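You operate a simulated robot arm through the tools that you are given. There is no shell and no other tool.

The job below is to be done with a simulated robot arm. You get a single attempt, and the scene is never put back.

## Task
Tension the screen crosswise: red and blue knobs first, then yellow and green.
Fine: each knob screwed down tight, the mesh flat and free of wrinkles.

Only the result counts: the job must be done as asked and must still hold three seconds after the hand-in. Knocking over, shifting, dropping, spilling or breaking anything else fails it.

## Robot
A 6-joint arm with a two-finger gripper, fixed in place. Base frame: the origin is at the foot of the arm, x ahead of it, y to its left, z up; the work surface is at about z = 783. Units: mm, rad, N and s.
With the tool pointing down near the work surface it reaches from about 100 to 700 mm from the base axis. Its first joint turns from -1.152 to 1.152 rad. Payload 2.45 kg.
Tool frame: the origin (TCP) lies between the finger pads and is the grasp point; the fingertips stand 30 mm ahead of it; z points along the fingers, y is the line along which they close. The gripper opens to 106 mm. The gripper's body begins 79 mm behind the TCP.
Orientation is that of the tool frame in the base frame, as [roll, pitch, yaw] about the fixed x, y, z axes, in that order (R = Rz(yaw) Ry(pitch) Rx(roll)). With the fingers straight down and closing along the base's y, the tool's x points along the base's -x, its y along +y and its z along -z.

## Interface
- The arm moves only by the tool step_arm. Its argument "commands" is a list of rows, each an object (a shift or turn left out is 0, a gripper value left out holds the last) with "linear": the shift along the base's x, y, z in mm, a list of three; "dr": the turn, a rotation vector about the base's x, y, z in rad, a list of three; "jaw": the opening, from 0 (shut) to 1 (fully open). In form: [{"linear": [dx, dy, dz], "dr": [rx, ry, rz], "jaw": jaw}, ...]. A call has 1 to 20 rows; each row is the pose to reach, as a shift and turn from the pose commanded when the call began. Each row takes 0.2 s and may step no farther than 50 mm and 0.15 rad from the row before; otherwise, or with a gripper value out of range, the whole call is refused. A pose out of reach is approached as far as the arm can. The call stops where the force on the tool passes 40 N (or 10 N more than at its start, if that is more) or the arm is blocked; 0.2 s more then pass. Each finger travels about 153 mm/s and halts on what it meets, pressing with about 32 N; the grip force reading is that of the motor and also rises with nothing between the fingers. The clock runs only during rows and for 0.2 s after the last one: add rows that repeat a pose to give the fingers time. The reply holds the time, the measured pose of the TCP, the force on the tool along the base axes, the opening and the grip force, in the units named above and with some noise, with the torque about the TCP (base axes, N m) and any sound that the robot's microphone picked up, and new pictures: "show" is both (left out), scene, wrist or none.
- Cameras (640 x 400 px; columns grow to the right, rows downward): "scene" is fixed at [63.4, 425, 1393.4]; the picture's right is [-0.67, -0.75, 0.00], its down [-0.50, 0.44, -0.75] and it looks along [0.56, -0.50, -0.67] (base axes); focal length 333 px, centre (320, 200). "wrist" rides on the gripper at [76, -2, -106] in the tool frame; the picture's right is [0.02, 1.00, 0.00], its down [-0.78, 0.02, -0.62] and it looks along [-0.62, 0.01, 0.78] (tool axes); focal length 247 px, centre (320, 200). There is no depth. A picture from a camera that has moved, and an enlarged one, comes with that camera's place and axes in the base frame and with its lens.
- enlarge(camera, box): a new picture of the part [left, top, right, bottom] of that camera's present view, enlarged. The clock stands still meanwhile.
- job_done(): hands the job in; it is judged then, once.

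Places have to be worked out from the pictures, the camera data and where the tool is seen. Open the gripper and draw the arm clear of the work before you hand the job in, unless the task says otherwise.

The tools are called after "Request:" by a JSON object that holds its "method" and its "body". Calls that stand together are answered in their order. step_arm: Moves the arm, as the interface text tells. Its arguments: {"type":"object","properties":{"commands":{"type":"array","items":{"type":"object","properties":{"linear":{"type":"array","items":{"type":"number"}},"dr":{"type":"array","items":{"type":"number"}},"jaw":{"type":"number"}}}},"show":{"type":"string","enum":["both","scene","wrist","none"]}},"required":["commands"]} The other tools are called the same way: enlarge (camera, box) takes an enlarged picture of a part of a camera's view; job_done () hands the job in.

At the start:

```text
time: 0.0
ee_pos: [305.8, 88.0, 1113.6]
tcp_rot: [-3.14, -0.002, 3.141]
contact_force: [0.1, -0.6, 1.1]
wrist_torque: [0.0, -0.01, 0.03]
grip_width: 106.2
finger_force: 0.0
```

scene: 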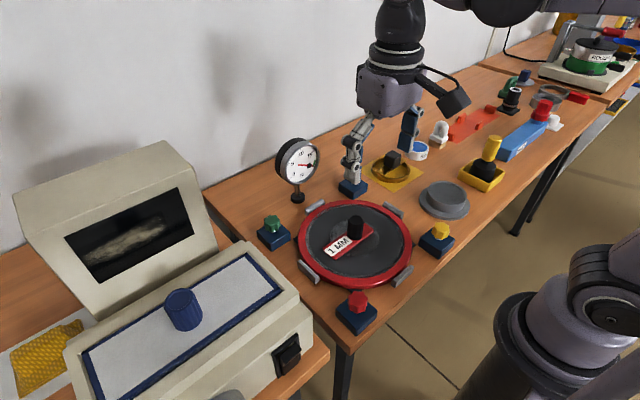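
wrist: 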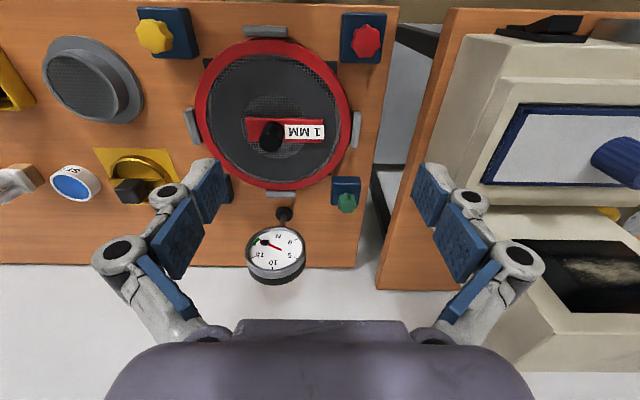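

I begin by looking closely at the sieve and its knobs in both cameras before moving anything.

Request:
{"method": "enlarge", "body": {"camera": "scene", "box": [240, 120, 480, 340]}}

Request:
{"method": "enlarge", "body": {"camera": "wrist", "box": [80, 0, 420, 290]}}

```text
1.82 times, centred on (360, 230) of scene
camera zoom: at [63.4, 425.0, 1393.4], right [-0.67, -0.75, 0.0], down [-0.5, 0.44, -0.75], along [0.56, -0.5, -0.67], focal length 606 px, centre (247, 146)
```

zoom: 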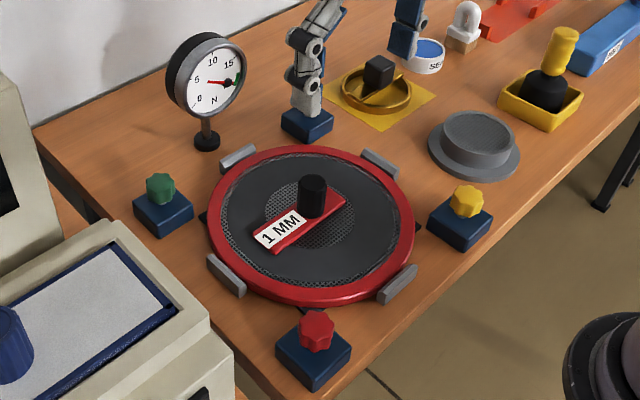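

```text
1.38 times, centred on (250, 145) of wrist
camera zoom: at [231.0, 85.8, 1219.3], right [-0.02, 1.0, 0.0], down [0.78, 0.02, 0.62], along [0.62, 0.01, -0.78], focal length 341 px, centre (417, 276)
```

zoom: 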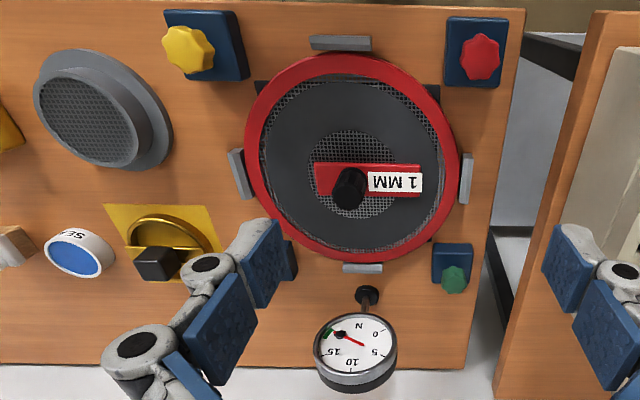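

The four knobs appear to stand at the corners of the red ring: red near-left, yellow near-right, green far-left, and blue far-right, hidden behind a finger. I zoom in on the dial and the mesh for more detail.

Request:
{"method": "enlarge", "body": {"camera": "scene", "box": [260, 125, 340, 210]}}

Request:
{"method": "enlarge", "body": {"camera": "scene", "box": [290, 190, 420, 340]}}

Request:
{"method": "enlarge", "body": {"camera": "wrist", "box": [180, 10, 400, 220]}}

Request:
{"method": "enlarge", "body": {"camera": "scene", "box": [360, 60, 620, 220]}}

```text
4.71 times, centred on (300, 168) of scene
camera zoom: at [63.4, 425.0, 1393.4], right [-0.67, -0.75, 0.0], down [-0.5, 0.44, -0.75], along [0.56, -0.5, -0.67], focal length 1567 px, centre (414, 353)
```

zoom: 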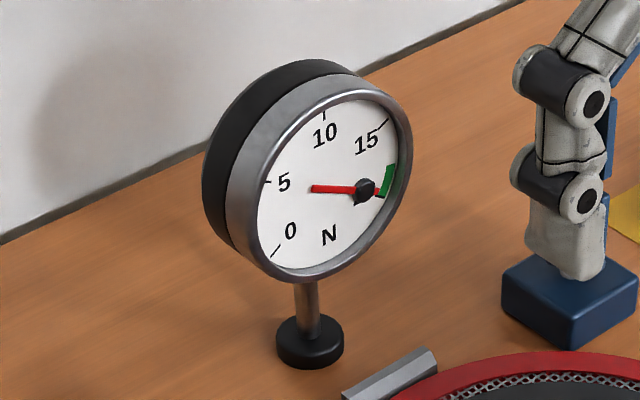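

```text
2.67 times, centred on (355, 265) of scene
camera zoom: at [63.4, 425.0, 1393.4], right [-0.67, -0.75, 0.0], down [-0.5, 0.44, -0.75], along [0.56, -0.5, -0.67], focal length 888 px, centre (227, 27)
```

zoom: 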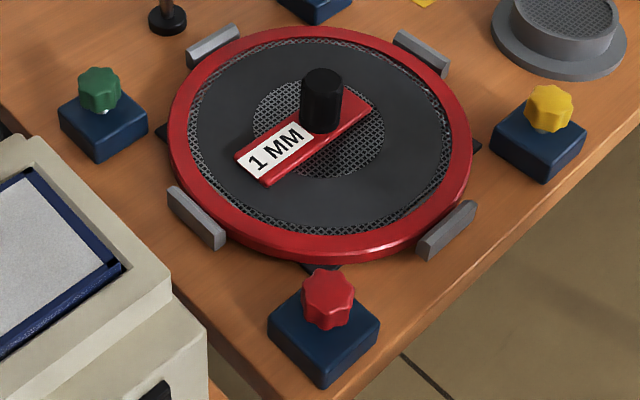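

```text
1.90 times, centred on (290, 115) of wrist
camera zoom: at [231.0, 85.8, 1219.3], right [-0.02, 1.0, 0.0], down [0.78, 0.02, 0.62], along [0.62, 0.01, -0.78], focal length 470 px, centre (377, 362)
```

zoom: 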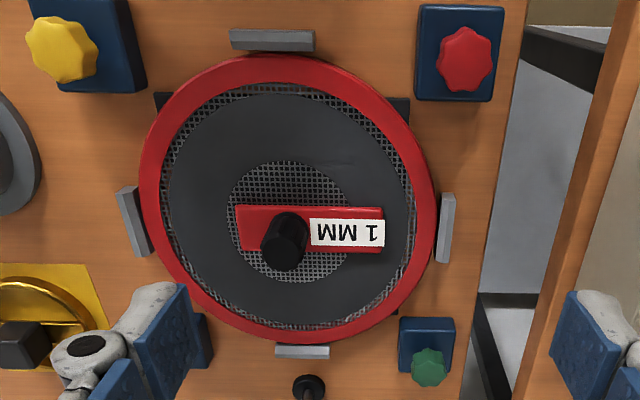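

```text
2.46 times, centred on (490, 140) of scene
camera zoom: at [63.4, 425.0, 1393.4], right [-0.67, -0.75, 0.0], down [-0.5, 0.44, -0.75], along [0.56, -0.5, -0.67], focal length 820 px, centre (-98, 348)
```

zoom: 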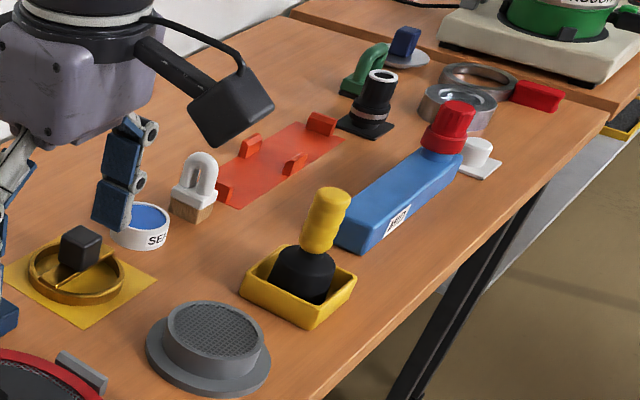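

The dial needle and the knobs are visible. I estimate red at about (269,146,842), yellow (270,-128,842), green (541,145,842) and blue (540,-127,842). I move above the red knob, staying high, to refine its position.

Request:
{"method": "step_arm", "body": {"commands": [{"linear": [-9, 14.5, -38], "jaw": 0.7}, {"linear": [-18, 29, -76]}, {"linear": [-28, 43.5, -114]}, {"linear": [-37, 58, -143]}, {"linear": [-37, 58, -143]}], "show": "both"}}

```text
time: 1.2
ee_pos: [270.0, 143.0, 971.2]
tcp_rot: [3.141, -0.001, -3.141]
contact_force: [-0.3, -0.4, 0.3]
wrist_torque: [-0.02, 0.02, 0.01]
grip_width: 74.4
finger_force: 0.0
camera wrist: at [195.0, 142.5, 1077.1], right [-0.02, 1.0, 0.0], down [0.78, 0.02, 0.62], along [0.62, 0.01, -0.78], focal length 247 px, centre (320, 200)
```

scene: 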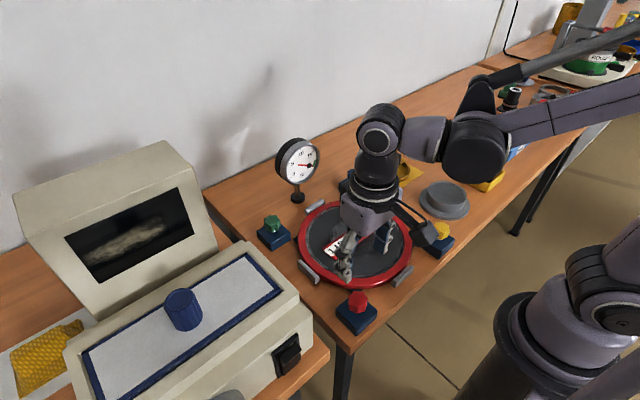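
wrist: 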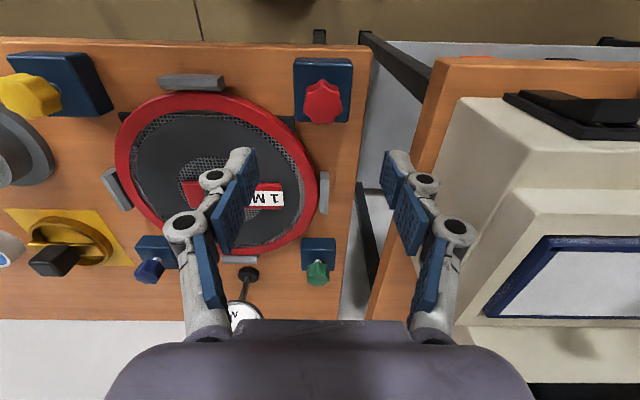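

Tool is now above the red knob. I zoom on the red and blue knobs from the wrist to gauge sizes and heights.

Request:
{"method": "enlarge", "body": {"camera": "wrist", "box": [270, 40, 380, 140]}}

Request:
{"method": "enlarge", "body": {"camera": "scene", "box": [320, 270, 400, 340]}}

Request:
{"method": "enlarge", "body": {"camera": "wrist", "box": [100, 80, 340, 310]}}

```text
4.00 times, centred on (325, 90) of wrist
camera zoom: at [195.0, 142.5, 1077.1], right [-0.02, 1.0, 0.0], down [0.78, 0.02, 0.62], along [0.62, 0.01, -0.78], focal length 988 px, centre (300, 640)
```

zoom: 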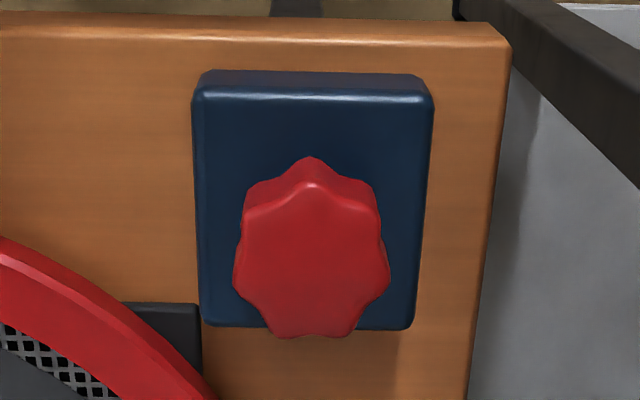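

```text
5.71 times, centred on (360, 305) of scene
camera zoom: at [63.4, 425.0, 1393.4], right [-0.67, -0.75, 0.0], down [-0.5, 0.44, -0.75], along [0.56, -0.5, -0.67], focal length 1903 px, centre (91, -400)
```

zoom: 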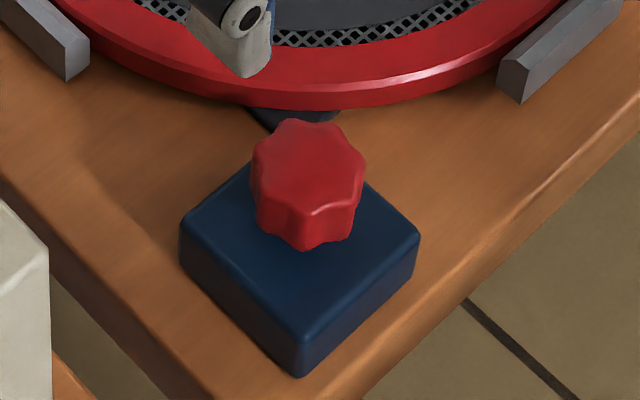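

```text
1.74 times, centred on (220, 195) of wrist
camera zoom: at [195.0, 142.5, 1077.1], right [-0.02, 1.0, 0.0], down [0.78, 0.02, 0.62], along [0.62, 0.01, -0.78], focal length 430 px, centre (494, 209)
```

zoom: 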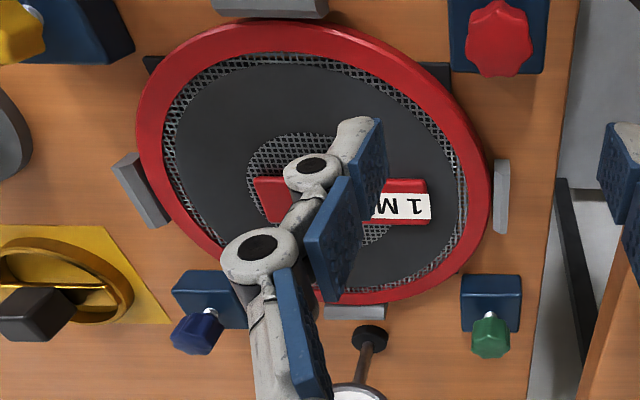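

The red knob has 7 lobes, is about 35 mm across, and its top is at z≈849. Its axis is near (267,145.5), and it sits above the block on a stud. I descend partway and check alignment.

Request:
{"method": "step_arm", "body": {"commands": [{"linear": [-1, 0, -35]}, {"linear": [-2, 0, -70]}, {"linear": [-2, 0, -70]}, {"linear": [-2, 0, -70]}], "show": "both"}}

```text
time: 2.2
ee_pos: [266.8, 146.2, 901.4]
tcp_rot: [3.141, 0.001, -3.141]
contact_force: [-0.4, 0.6, -0.4]
wrist_torque: [-0.03, -0.02, 0.0]
grip_width: 74.1
finger_force: 0.1
camera wrist: at [191.8, 144.2, 1007.3], right [-0.02, 1.0, 0.0], down [0.78, 0.02, 0.62], along [0.62, 0.01, -0.78], focal length 247 px, centre (320, 200)
```

scene: 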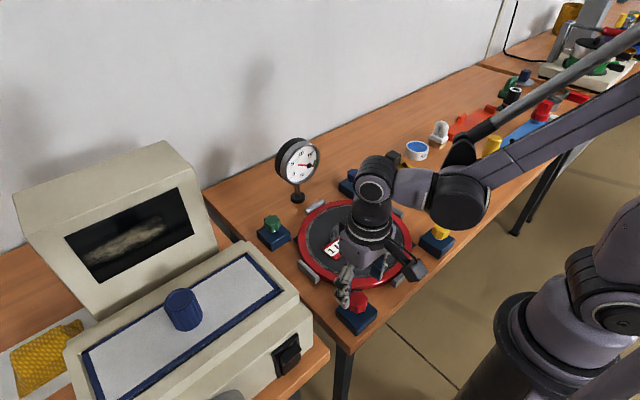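
wrist: 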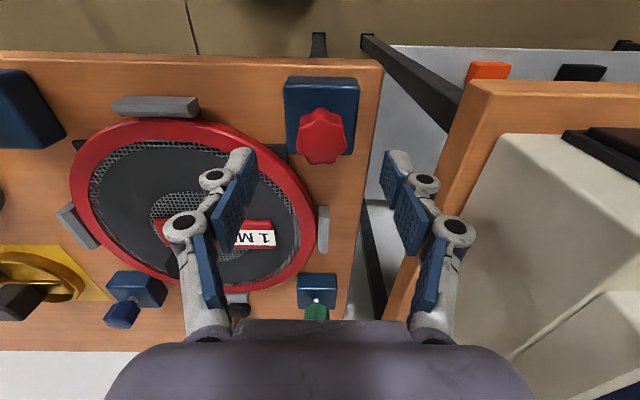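

Tracking is now accurate. I zoom in on the red knob to compute its axis precisely.

Request:
{"method": "enlarge", "body": {"camera": "wrist", "box": [260, 60, 380, 180]}}

Request:
{"method": "enlarge", "body": {"camera": "scene", "box": [320, 250, 400, 340]}}

```text
3.33 times, centred on (320, 120) of wrist
camera zoom: at [191.8, 144.2, 1007.3], right [-0.02, 1.0, 0.0], down [0.78, 0.02, 0.62], along [0.62, 0.01, -0.78], focal length 823 px, centre (320, 467)
```

zoom: 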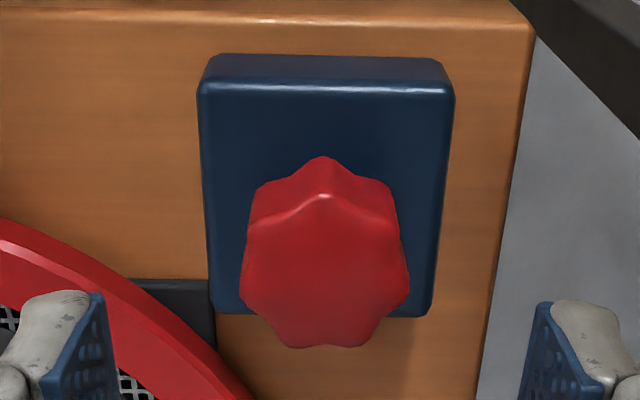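

```text
4.44 times, centred on (360, 295) of scene
camera zoom: at [63.4, 425.0, 1393.4], right [-0.67, -0.75, 0.0], down [-0.5, 0.44, -0.75], along [0.56, -0.5, -0.67], focal length 1480 px, centre (142, -222)
```

zoom: 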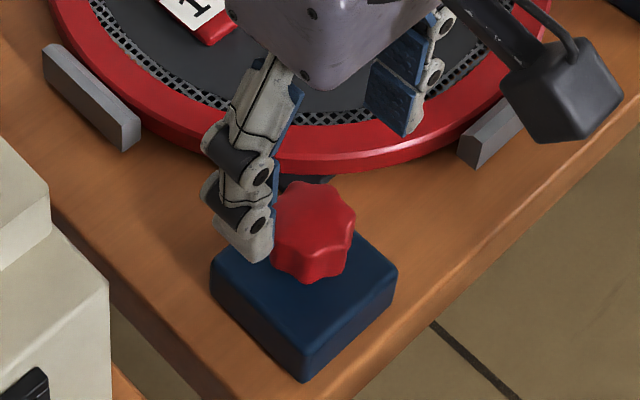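

The knob axis is about (267.5,146), the knob top z≈846, and the block top z≈814. Before gripping, I turn the tool counter-clockwise by 1.5 rad to test the wrist range and wind up for a clockwise stroke.

Request:
{"method": "step_arm", "body": {"commands": [{"dr": [0, 0, 0.15]}, {"dr": [0, 0, 0.3]}, {"dr": [0, 0, 0.45]}, {"dr": [0, 0, 0.6]}, {"dr": [0, 0, 0.75]}, {"dr": [0, 0, 0.9]}, {"dr": [0, 0, 1.05]}, {"dr": [0, 0, 1.2]}, {"dr": [0, 0, 1.35]}, {"dr": [0, 0, 1.5]}, {"dr": [0, 0, 1.5]}], "show": "both"}}

```text
time: 4.6
ee_pos: [267.2, 145.5, 898.5]
tcp_rot: [3.141, -0.001, -1.641]
contact_force: [-0.4, 0.6, -0.5]
wrist_torque: [-0.01, 0.01, 0.02]
grip_width: 74.4
finger_force: 0.1
camera wrist: at [265.0, 69.3, 1006.0], right [-1.0, 0.05, 0.0], down [0.04, 0.78, 0.62], along [0.03, 0.62, -0.78], focal length 247 px, centre (320, 200)
```

scene: 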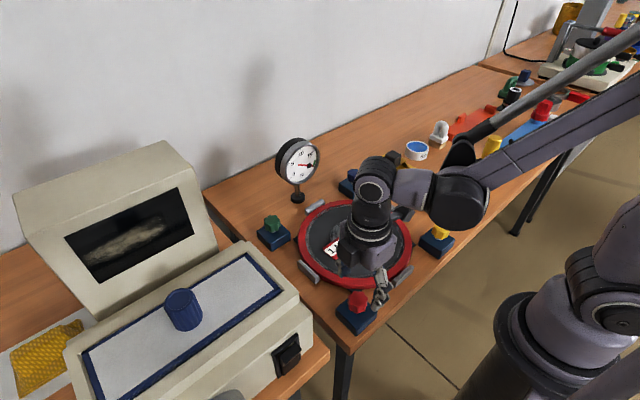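
wrist: 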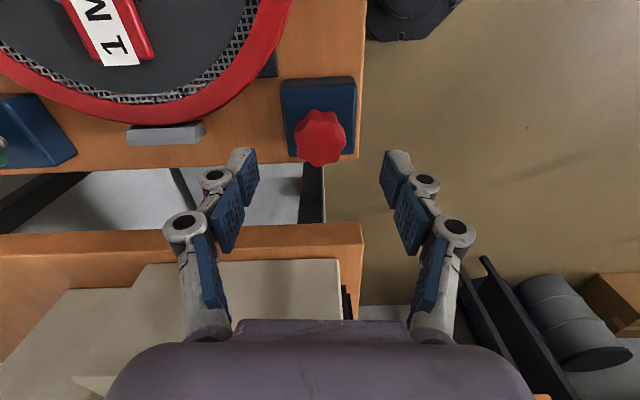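

The full 1.5 rad was reached. I zoom in from this side to fix the knob's axis along y.

Request:
{"method": "enlarge", "body": {"camera": "wrist", "box": [260, 60, 380, 180]}}

```text
3.33 times, centred on (320, 120) of wrist
camera zoom: at [265.0, 69.3, 1006.0], right [-1.0, 0.05, 0.0], down [0.04, 0.78, 0.62], along [0.03, 0.62, -0.78], focal length 823 px, centre (320, 467)
```

zoom: 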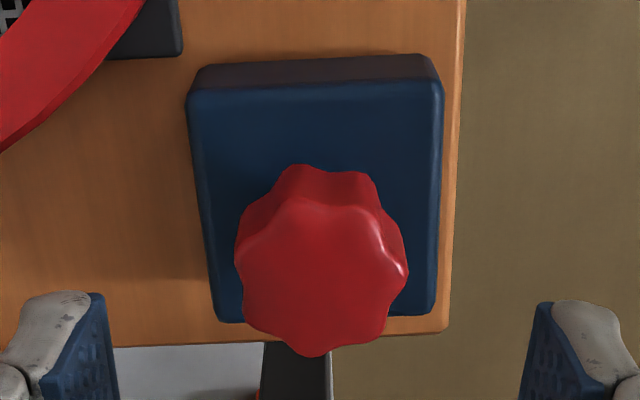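

The axis estimate agrees at about (268,146), so the tool is centred within 1 mm. I descend until the fingertips are just above the block (TCP z≈850) and close on the knob.

Request:
{"method": "step_arm", "body": {"commands": [{"linear": [0.5, 0.3, -25]}, {"linear": [0.5, 0.3, -43]}, {"linear": [0.5, 0.3, -51]}, {"linear": [0.5, 0.3, -51]}, {"linear": [0.5, 0.3, -51]}], "show": "wrist"}}

```text
time: 5.8
ee_pos: [267.2, 146.4, 850.5]
tcp_rot: [-3.141, 0.001, -1.641]
contact_force: [0.5, -0.5, -0.5]
wrist_torque: [0.02, 0.0, 0.03]
grip_width: 74.2
finger_force: 0.0
camera wrist: at [264.5, 69.2, 955.0], right [-1.0, 0.05, 0.0], down [0.04, 0.78, 0.62], along [0.03, 0.62, -0.78], focal length 247 px, centre (320, 200)
```

wrist: 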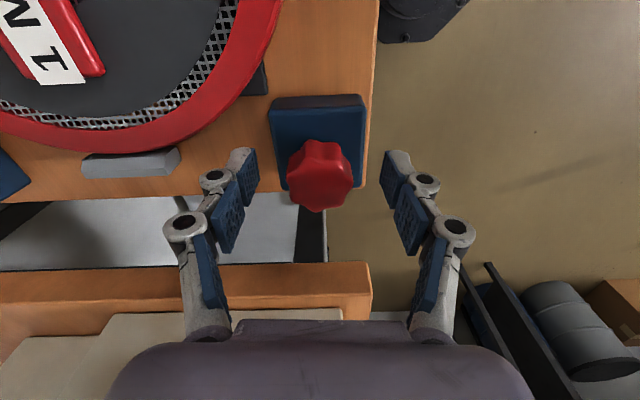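

No contact so far, and the knob sits centrally between the fingers. I close the jaws and wait for the grip to settle.

Request:
{"method": "step_arm", "body": {"commands": [{"jaw": 0.3}, {"jaw": 0.0}, {"jaw": 0.0}, {"jaw": 0.0}], "show": "both"}}

```text
time: 6.8
ee_pos: [267.5, 144.1, 849.0]
tcp_rot: [-3.14, 0.0, -1.643]
contact_force: [4.8, 0.5, 2.8]
wrist_torque: [-0.03, -0.14, -0.01]
grip_width: 35.8
finger_force: 44.9
camera wrist: at [264.8, 69.2, 955.1], right [-1.0, 0.05, 0.0], down [0.04, 0.78, 0.62], along [0.03, 0.62, -0.78], focal length 247 px, centre (320, 200)
```

scene: 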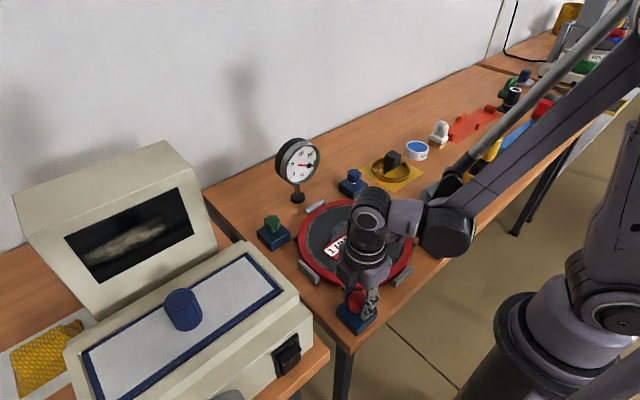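
wrist: 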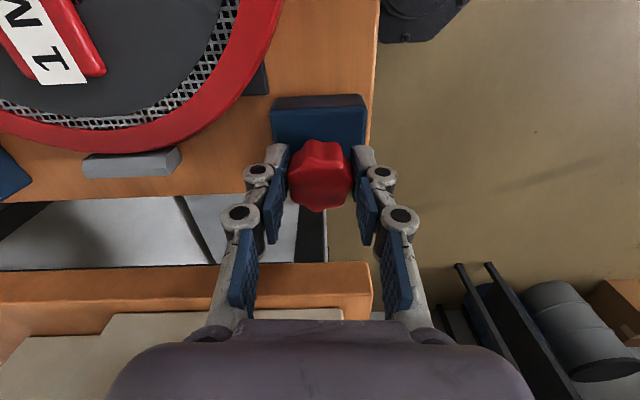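

The knob is gripped at 35.8 mm. I turn 0.6 rad clockwise while watching torque and any vertical pull.

Request:
{"method": "step_arm", "body": {"commands": [{"dr": [0, 0, -0.12]}, {"dr": [0, 0, -0.24]}, {"dr": [0, 0, -0.36]}, {"dr": [0, 0, -0.48]}, {"dr": [0, 0, -0.6]}], "show": "both"}}

```text
time: 8.0
ee_pos: [268.0, 146.2, 848.8]
tcp_rot: [3.14, -0.004, -2.246]
contact_force: [-8.3, -1.9, -24.7]
wrist_torque: [0.66, -0.5, 0.03]
grip_width: 35.5
finger_force: 45.0
camera wrist: at [222.1, 85.0, 955.1], right [-0.79, 0.61, 0.0], down [0.48, 0.62, 0.62], along [0.38, 0.49, -0.78], focal length 247 px, centre (320, 200)
```

scene: 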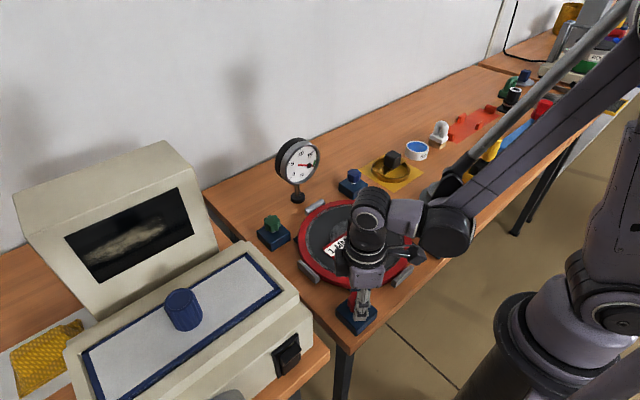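
wrist: 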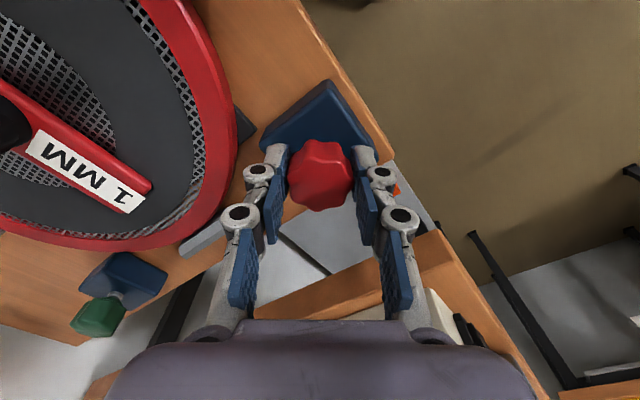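

The knob turns with the gripper and pulls it downward (-25 N), so it is advancing down its thread. I lower 1 mm to find the thread's rate.

Request:
{"method": "step_arm", "body": {"commands": [{"linear": [0, 0, -0.5]}, {"linear": [0, 0, -1.0]}, {"linear": [0, 0, -1.0]}], "show": "none"}}

```text
time: 8.8
ee_pos: [267.8, 146.7, 848.4]
tcp_rot: [3.14, -0.003, -2.242]
contact_force: [-10.0, -0.7, 7.2]
wrist_torque: [-0.43, 1.0, 0.0]
grip_width: 35.8
finger_force: 45.1
```

Lowering 1 mm relieved the pull (stiffness about 32 N/mm), so the knob drops about 1.35 mm per rad. I continue clockwise and follow it down at that rate.

Request:
{"method": "step_arm", "body": {"commands": [{"linear": [0, 0, -0.05], "dr": [0, 0, -0.15]}, {"linear": [0, 0, -0.25], "dr": [0, 0, -0.3]}, {"linear": [0, 0, -0.45], "dr": [0, 0, -0.45]}, {"linear": [0, 0, -0.65], "dr": [0, 0, -0.6]}, {"linear": [0, 0, -0.85], "dr": [0, 0, -0.75]}, {"linear": [0, 0, -1.05], "dr": [0, 0, -0.9]}], "show": "wrist"}}

```text
time: 10.2
ee_pos: [267.8, 146.8, 847.7]
tcp_rot: [3.14, -0.001, 3.138]
contact_force: [-19.3, 5.9, 1.8]
wrist_torque: [0.51, -0.24, -0.03]
grip_width: 35.8
finger_force: 44.4
camera wrist: at [191.5, 145.0, 953.8], right [-0.02, 1.0, 0.0], down [0.78, 0.01, 0.62], along [0.62, 0.01, -0.78], focal length 247 px, centre (320, 200)
```

wrist: 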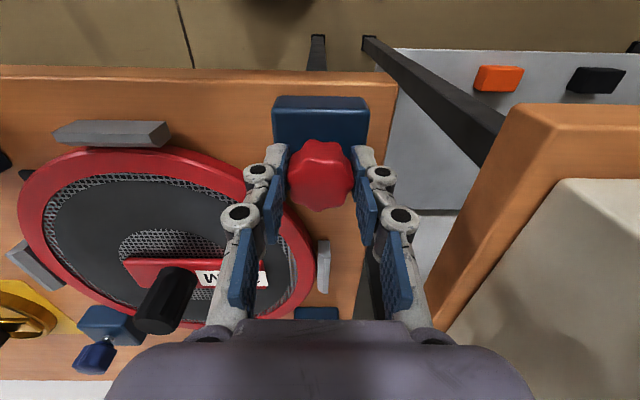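

The rate is about right, though a -19 N sideways force shows the tool axis is slightly off the knob axis. I shift about 0.5 mm in -x and continue clockwise while following down.

Request:
{"method": "step_arm", "body": {"commands": [{"linear": [-0.5, 0.1, 0]}, {"linear": [-0.5, 0.1, -0.2], "dr": [0, 0, -0.15]}, {"linear": [-0.5, 0.1, -0.4], "dr": [0, 0, -0.3]}, {"linear": [-0.5, 0.1, -0.6], "dr": [0, 0, -0.45]}, {"linear": [-0.5, 0.1, -0.8], "dr": [0, 0, -0.6]}, {"linear": [-0.5, 0.1, -1.0], "dr": [0, 0, -0.75]}], "show": "both"}}

```text
time: 11.6
ee_pos: [267.9, 146.6, 846.1]
tcp_rot: [3.141, -0.001, 2.39]
contact_force: [-15.2, 11.7, 18.4]
wrist_torque: [-0.2, -0.22, -0.04]
grip_width: 36.0
finger_force: 45.0
camera wrist: at [211.5, 198.0, 952.4], right [0.67, 0.74, 0.0], down [0.58, -0.52, 0.62], along [0.46, -0.41, -0.78], focal length 247 px, centre (320, 200)
```

scene: 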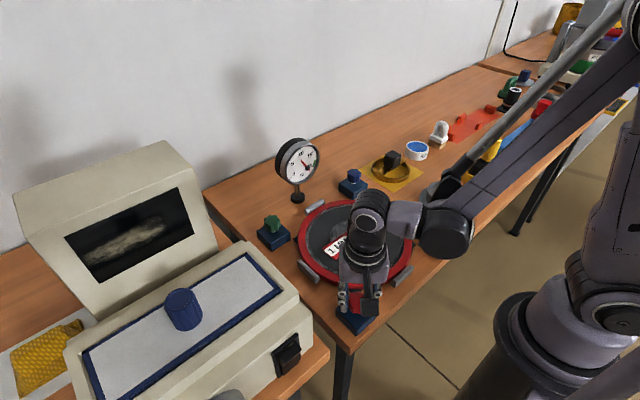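
wrist: 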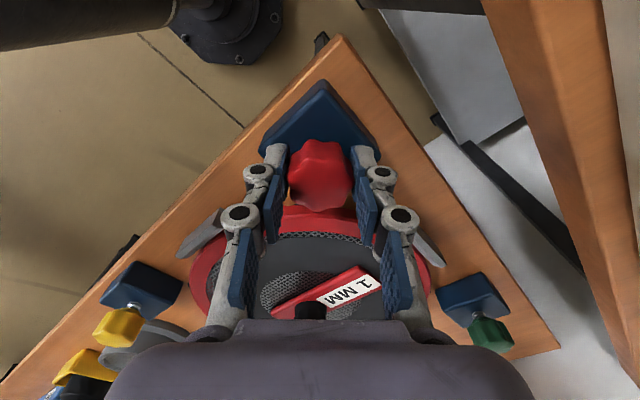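

The dial needle has moved, so the dial seems to react to tensioning. I zoom in on it and on the knob.

Request:
{"method": "enlarge", "body": {"camera": "scene", "box": [260, 125, 340, 210]}}

Request:
{"method": "enlarge", "body": {"camera": "scene", "box": [320, 270, 400, 340]}}

Request:
{"method": "enlarge", "body": {"camera": "wrist", "box": [250, 70, 400, 220]}}

```text
4.71 times, centred on (300, 168) of scene
camera zoom: at [62.9, 425.2, 1393.4], right [-0.67, -0.75, 0.0], down [-0.5, 0.44, -0.75], along [0.56, -0.5, -0.67], focal length 1567 px, centre (414, 353)
```

zoom: 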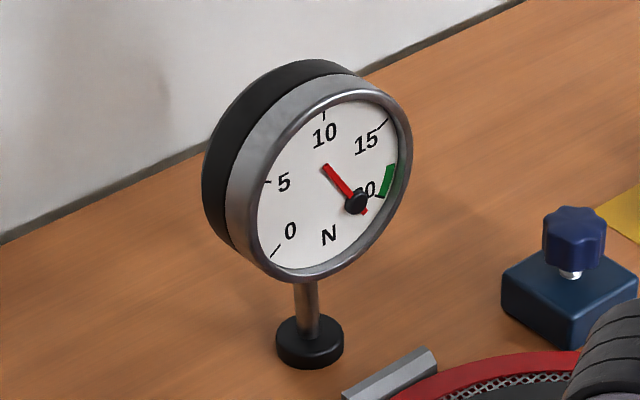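

```text
5.71 times, centred on (360, 305) of scene
camera zoom: at [62.9, 425.2, 1393.4], right [-0.67, -0.75, 0.0], down [-0.5, 0.44, -0.75], along [0.56, -0.5, -0.67], focal length 1903 px, centre (91, -400)
```

zoom: 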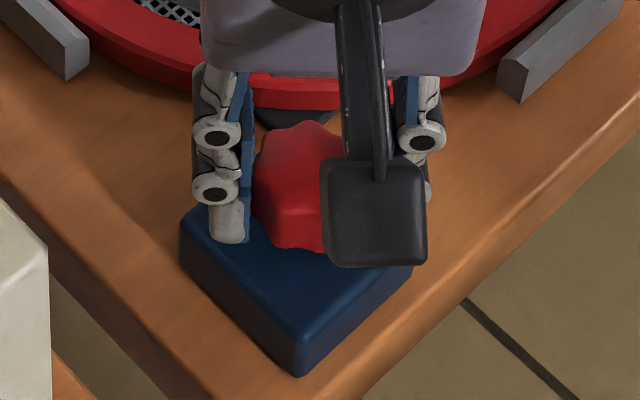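

```text
2.67 times, centred on (325, 145) of wrist
camera zoom: at [211.5, 198.0, 952.4], right [0.67, 0.74, 0.0], down [0.58, -0.52, 0.62], along [0.46, -0.41, -0.78], focal length 659 px, centre (307, 347)
```

zoom: 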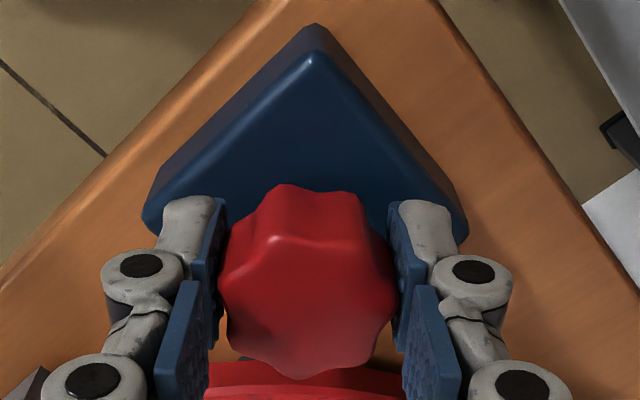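

The dial reading has risen from about 6 to about 8 N, so it measures mesh tension, and the green zone is roughly 17–20 N. The vertical force is +18 N, so I keep turning clockwise without lowering any further.

Request:
{"method": "step_arm", "body": {"commands": [{"linear": [-0.3, 0.2, 0], "dr": [0, 0, -0.15]}, {"linear": [-0.3, 0.2, 0], "dr": [0, 0, -0.3]}, {"linear": [-0.3, 0.2, 0], "dr": [0, 0, -0.45]}, {"linear": [-0.3, 0.2, 0], "dr": [0, 0, -0.6]}], "show": "scene"}}

Request:
{"method": "enlarge", "body": {"camera": "scene", "box": [260, 125, 340, 210]}}

```text
time: 12.6
ee_pos: [267.9, 147.9, 847.3]
tcp_rot: [3.139, -0.001, 1.788]
contact_force: [-7.8, 12.1, -25.7]
wrist_torque: [0.38, 0.12, 0.05]
grip_width: 36.0
finger_force: 45.2
```

scene: 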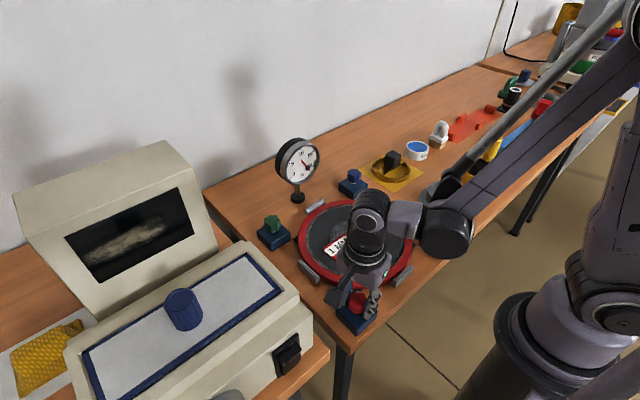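

```text
4.71 times, centred on (300, 168) of scene
camera zoom: at [63.5, 425.4, 1393.3], right [-0.67, -0.75, 0.0], down [-0.5, 0.44, -0.75], along [0.56, -0.5, -0.67], focal length 1567 px, centre (414, 353)
```

zoom: 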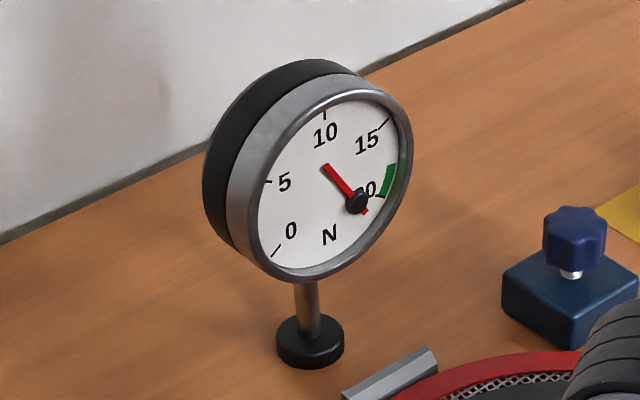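

The grip is still holding (a -26 N pull shows the knob is still descending), and about 2.85 rad have been turned. I release, raise slightly, wind back counter-clockwise with the jaws a little open, then regrip.

Request:
{"method": "step_arm", "body": {"commands": [{"linear": [0.4, 0, 2], "jaw": 0.5}, {"linear": [0.4, 0, 4.5], "dr": [0, 0, 0.15]}, {"linear": [0.4, 0, 4.5], "dr": [0, 0, 0.3]}, {"linear": [0.4, 0, 4.5], "dr": [0, 0, 0.45]}, {"linear": [0.4, 0, 4.5], "dr": [0, 0, 0.6]}, {"linear": [0.4, 0, 4.5], "dr": [0, 0, 0.75]}, {"linear": [0.4, 0, 4.5], "dr": [0, 0, 0.9]}, {"linear": [0.4, 0, 4.5], "dr": [0, 0, 1.05]}, {"linear": [0.4, 0, 4.5], "dr": [0, 0, 1.2]}, {"linear": [0.4, 0, 4.5], "dr": [0, 0, 1.35]}, {"linear": [0.4, 0, 4.5], "dr": [0, 0, 1.5]}, {"linear": [0.4, 0, 4.5], "dr": [0, 0, 1.65]}, {"linear": [0.4, 0, 4.5], "dr": [0, 0, 1.8]}, {"linear": [0.4, 0, 4.5], "dr": [0, 0, 1.95]}, {"linear": [0.4, 0, 4.5], "dr": [0, 0, 2.1]}, {"linear": [0.4, 0, 4.5], "dr": [0, 0, 2.25]}, {"linear": [0.4, 0, 4.5], "dr": [0, 0, 2.4]}, {"linear": [0.4, 0, 4.5], "dr": [0, 0, 2.55]}, {"linear": [0.4, 0, 4.5], "dr": [0, 0, 2.7]}, {"linear": [0.4, 0, 4.5], "dr": [0, 0, 2.85]}], "show": "both"}}

Request:
{"method": "enlarge", "body": {"camera": "scene", "box": [260, 125, 340, 210]}}

Request:
{"method": "enlarge", "body": {"camera": "scene", "box": [320, 270, 400, 340]}}

```text
time: 16.8
ee_pos: [268.0, 146.4, 850.9]
tcp_rot: [3.141, 0.0, -1.64]
contact_force: [0.6, 0.8, -0.3]
wrist_torque: [0.0, 0.05, 0.03]
grip_width: 52.8
finger_force: 0.1
camera wrist: at [265.0, 69.8, 956.6], right [-1.0, 0.05, 0.0], down [0.04, 0.78, 0.62], along [0.03, 0.62, -0.78], focal length 247 px, centre (320, 200)
```

scene: 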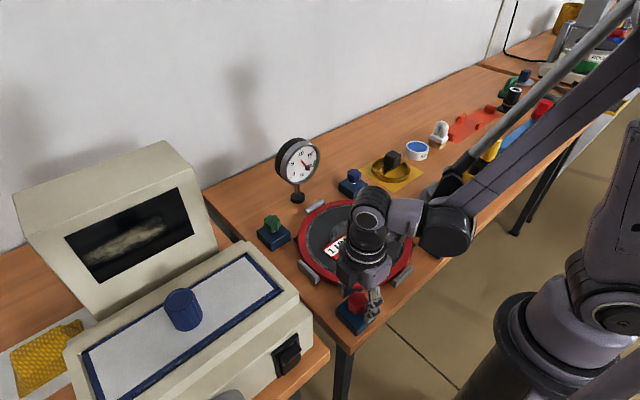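
wrist: 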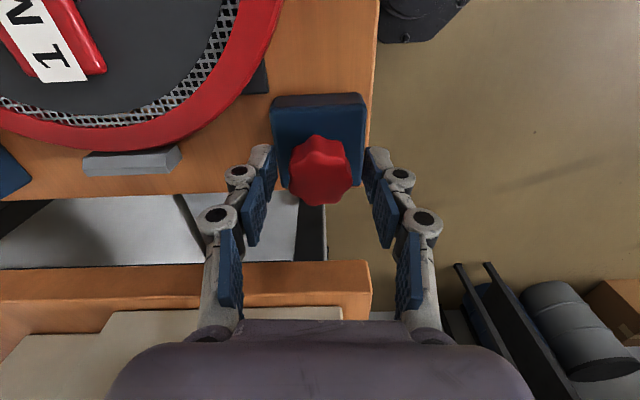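

```text
4.71 times, centred on (300, 168) of scene
camera zoom: at [63.4, 425.0, 1393.4], right [-0.67, -0.75, 0.0], down [-0.5, 0.44, -0.75], along [0.56, -0.5, -0.67], focal length 1567 px, centre (414, 353)
```

zoom: 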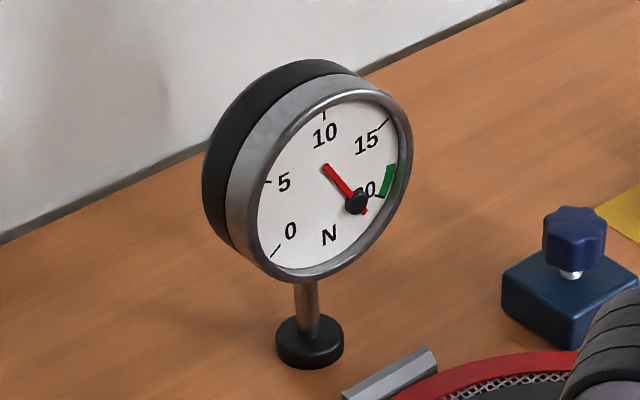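

```text
5.71 times, centred on (360, 305) of scene
camera zoom: at [63.4, 425.0, 1393.4], right [-0.67, -0.75, 0.0], down [-0.5, 0.44, -0.75], along [0.56, -0.5, -0.67], focal length 1903 px, centre (91, -400)
```

zoom: 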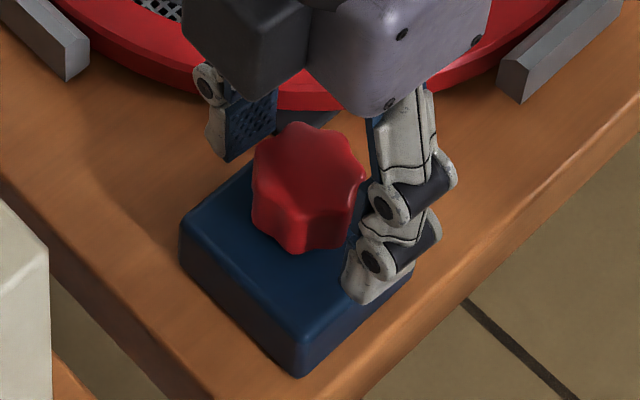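

The knob appears slightly lower now and the dial holds at about 8 N. I regrip and make a second clockwise stroke, checking forces along the way.

Request:
{"method": "step_arm", "body": {"commands": [{"jaw": 0.2}, {"jaw": 0.0}, {"jaw": 0.0}, {"jaw": 0.0}], "show": "wrist"}}

Request:
{"method": "enlarge", "body": {"camera": "wrist", "box": [250, 70, 400, 220]}}

```text
time: 17.8
ee_pos: [267.7, 146.5, 851.5]
tcp_rot: [3.141, 0.0, -1.643]
contact_force: [2.0, 0.3, 4.6]
wrist_torque: [-0.11, -0.01, 0.03]
grip_width: 36.0
finger_force: 45.1
camera wrist: at [264.9, 69.8, 956.6], right [-1.0, 0.05, 0.0], down [0.04, 0.78, 0.62], along [0.03, 0.62, -0.78], focal length 247 px, centre (320, 200)
```

wrist: 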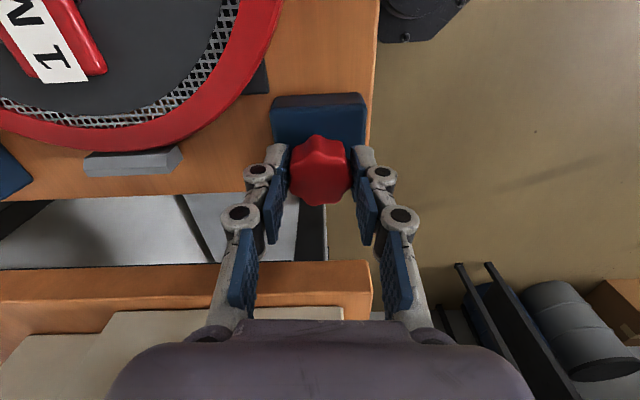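

```text
2.67 times, centred on (325, 145) of wrist
camera zoom: at [264.9, 69.8, 956.6], right [-1.0, 0.05, 0.0], down [0.04, 0.78, 0.62], along [0.03, 0.62, -0.78], focal length 659 px, centre (307, 347)
```

zoom: 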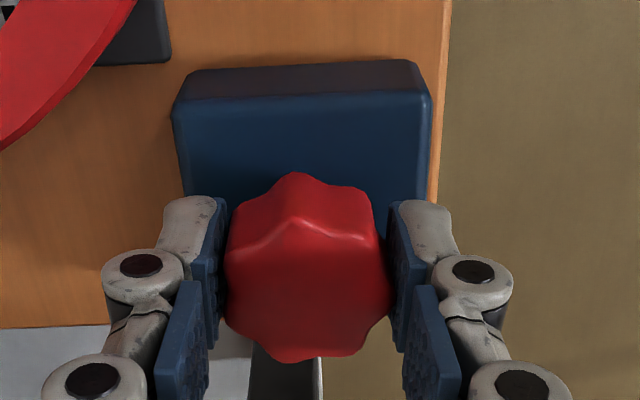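

Gripped again at 36 mm. I turn 0.75 rad clockwise, following down, and compare the knob's lobes against the fingers.

Request:
{"method": "step_arm", "body": {"commands": [{"linear": [0, 0, -0.19], "dr": [0, 0, -0.15]}, {"linear": [0, 0, -0.38], "dr": [0, 0, -0.3]}, {"linear": [0, 0, -0.57], "dr": [0, 0, -0.45]}, {"linear": [0, 0, -0.76], "dr": [0, 0, -0.6]}, {"linear": [0, 0, -0.95], "dr": [0, 0, -0.75]}], "show": "scene"}}

Request:
{"method": "enlarge", "body": {"camera": "scene", "box": [260, 125, 340, 210]}}

Request:
{"method": "enlarge", "body": {"camera": "wrist", "box": [250, 70, 400, 220]}}

```text
time: 19.0
ee_pos: [267.3, 144.9, 850.3]
tcp_rot: [-3.141, 0.001, -2.396]
contact_force: [0.5, -0.5, -1.8]
wrist_torque: [-0.05, -0.05, 0.65]
grip_width: 36.4
finger_force: 45.4
```

scene: 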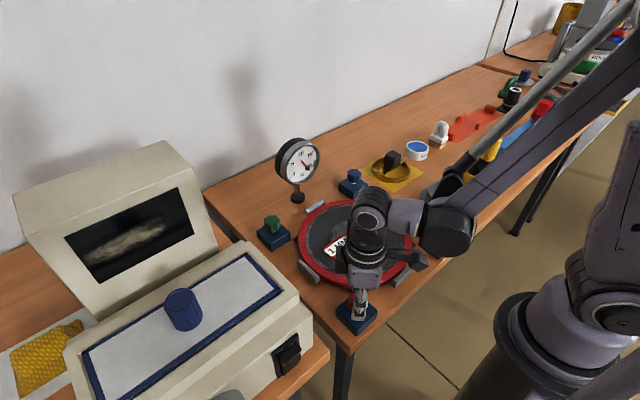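

```text
4.71 times, centred on (300, 168) of scene
camera zoom: at [63.5, 425.0, 1393.4], right [-0.67, -0.75, 0.0], down [-0.5, 0.44, -0.75], along [0.56, -0.5, -0.67], focal length 1567 px, centre (414, 353)
```

zoom: 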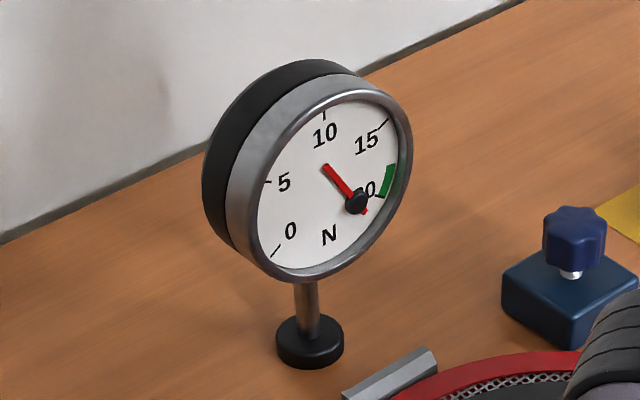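

```text
2.67 times, centred on (325, 145) of wrist
camera zoom: at [213.2, 92.6, 956.1], right [-0.7, 0.72, 0.0], down [0.56, 0.54, 0.62], along [0.45, 0.43, -0.78], focal length 659 px, centre (307, 347)
```

zoom: 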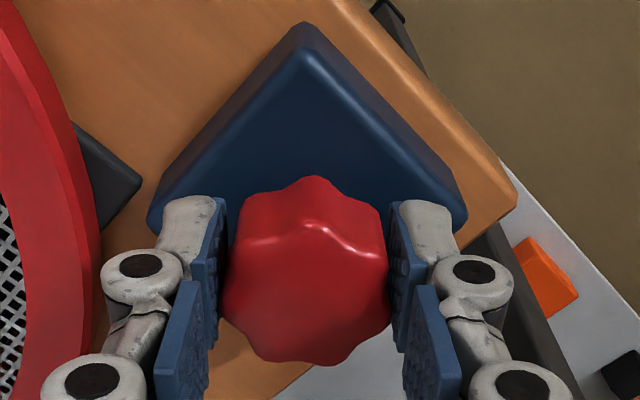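

The torque reads +0.65 N·m and the lobes have slipped against the pads, so the red knob seems to have reached its stop. I turn a little more to confirm before releasing.

Request:
{"method": "step_arm", "body": {"commands": [{"dr": [0, 0, -0.1]}, {"dr": [0, 0, -0.2]}], "show": "none"}}

Request:
{"method": "enlarge", "body": {"camera": "wrist", "box": [250, 70, 400, 220]}}

Request:
{"method": "enlarge", "body": {"camera": "scene", "box": [260, 125, 340, 210]}}

```text
time: 19.6
ee_pos: [267.5, 146.8, 849.8]
tcp_rot: [3.141, 0.002, -2.593]
contact_force: [-1.7, 0.4, 8.2]
wrist_torque: [-0.08, 0.13, 0.59]
grip_width: 36.3
finger_force: 45.1
```

```text
2.67 times, centred on (325, 145) of wrist
camera zoom: at [204.4, 105.3, 955.7], right [-0.54, 0.84, 0.0], down [0.66, 0.42, 0.62], along [0.52, 0.34, -0.78], focal length 659 px, centre (307, 347)
```

zoom: 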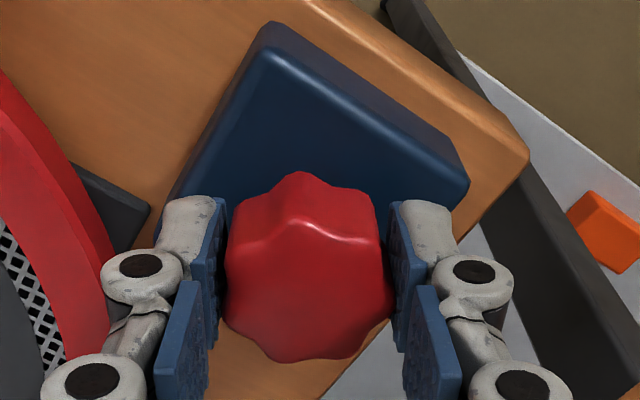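

```text
4.71 times, centred on (300, 168) of scene
camera zoom: at [63.3, 424.9, 1393.4], right [-0.67, -0.75, 0.0], down [-0.5, 0.44, -0.75], along [0.56, -0.5, -0.67], focal length 1567 px, centre (414, 353)
```

zoom: 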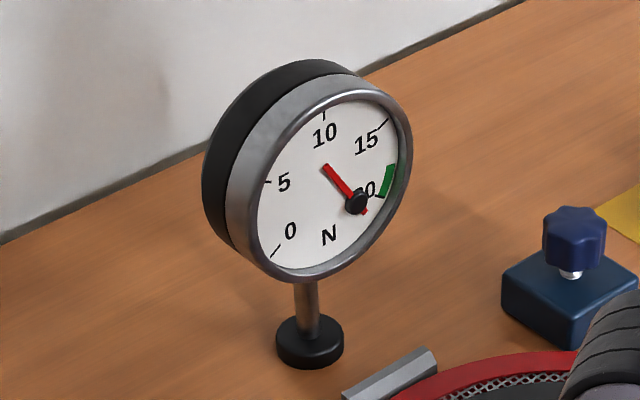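

The knob stays put while the pads slip at about 0.6 N·m, so red is tight against its stop. I release, lift clear and inspect it.

Request:
{"method": "step_arm", "body": {"commands": [{"jaw": 0.5}, {"linear": [0, 0, 15], "jaw": 0.6}, {"linear": [0, 0, 50]}, {"linear": [0, 0, 95]}, {"linear": [25, -25, 120]}, {"linear": [60, -60, 120]}, {"linear": [60, -60, 120]}], "show": "both"}}

Request:
{"method": "enlarge", "body": {"camera": "scene", "box": [320, 270, 400, 340]}}

Request:
{"method": "enlarge", "body": {"camera": "scene", "box": [240, 120, 480, 340]}}

```text
time: 21.2
ee_pos: [329.0, 85.7, 969.5]
tcp_rot: [-3.141, 0.001, -2.592]
contact_force: [0.3, 0.1, 0.2]
wrist_torque: [0.02, -0.04, 0.03]
grip_width: 63.7
finger_force: 0.0
camera wrist: at [265.6, 44.3, 1075.5], right [-0.54, 0.84, 0.0], down [0.66, 0.42, 0.62], along [0.52, 0.34, -0.78], focal length 247 px, centre (320, 200)
```

scene: 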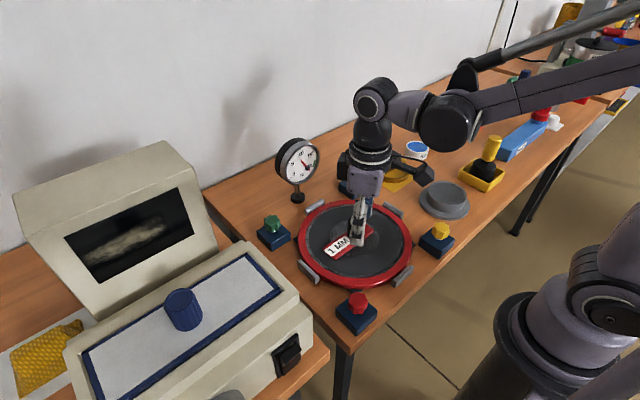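
wrist: 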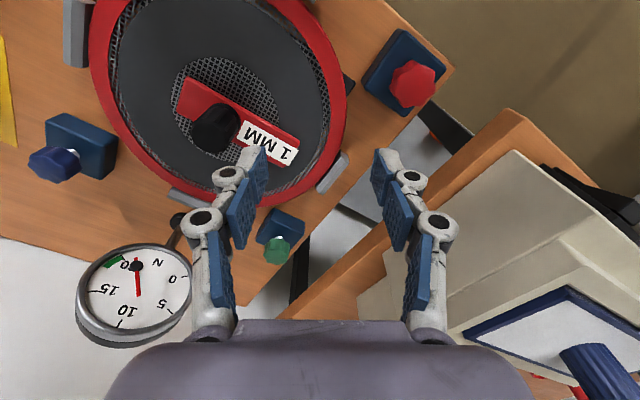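

```text
5.71 times, centred on (360, 305) of scene
camera zoom: at [63.5, 425.0, 1393.4], right [-0.67, -0.75, 0.0], down [-0.5, 0.44, -0.75], along [0.56, -0.5, -0.67], focal length 1903 px, centre (91, -400)
```

zoom: 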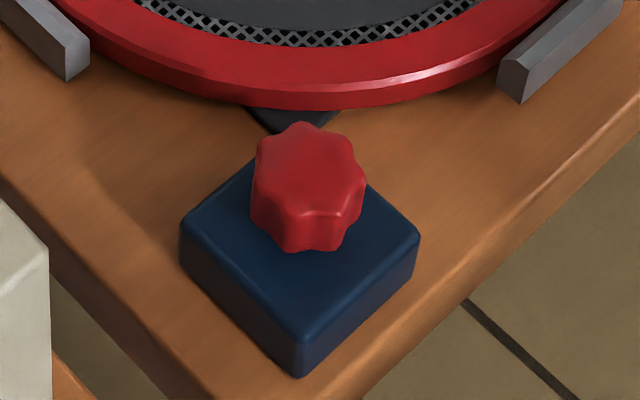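

```text
1.82 times, centred on (360, 230) of scene
camera zoom: at [63.5, 425.0, 1393.4], right [-0.67, -0.75, 0.0], down [-0.5, 0.44, -0.75], along [0.56, -0.5, -0.67], focal length 606 px, centre (247, 146)
```

zoom: 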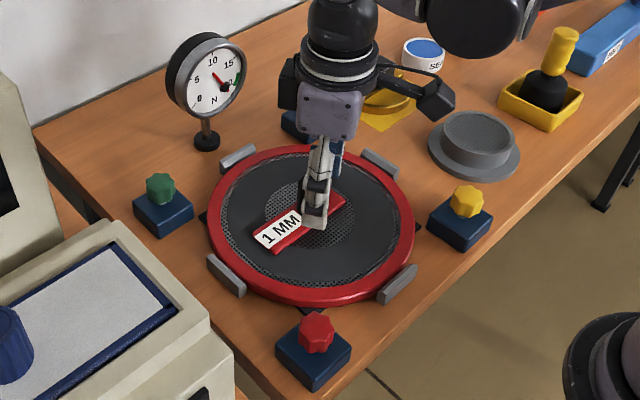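

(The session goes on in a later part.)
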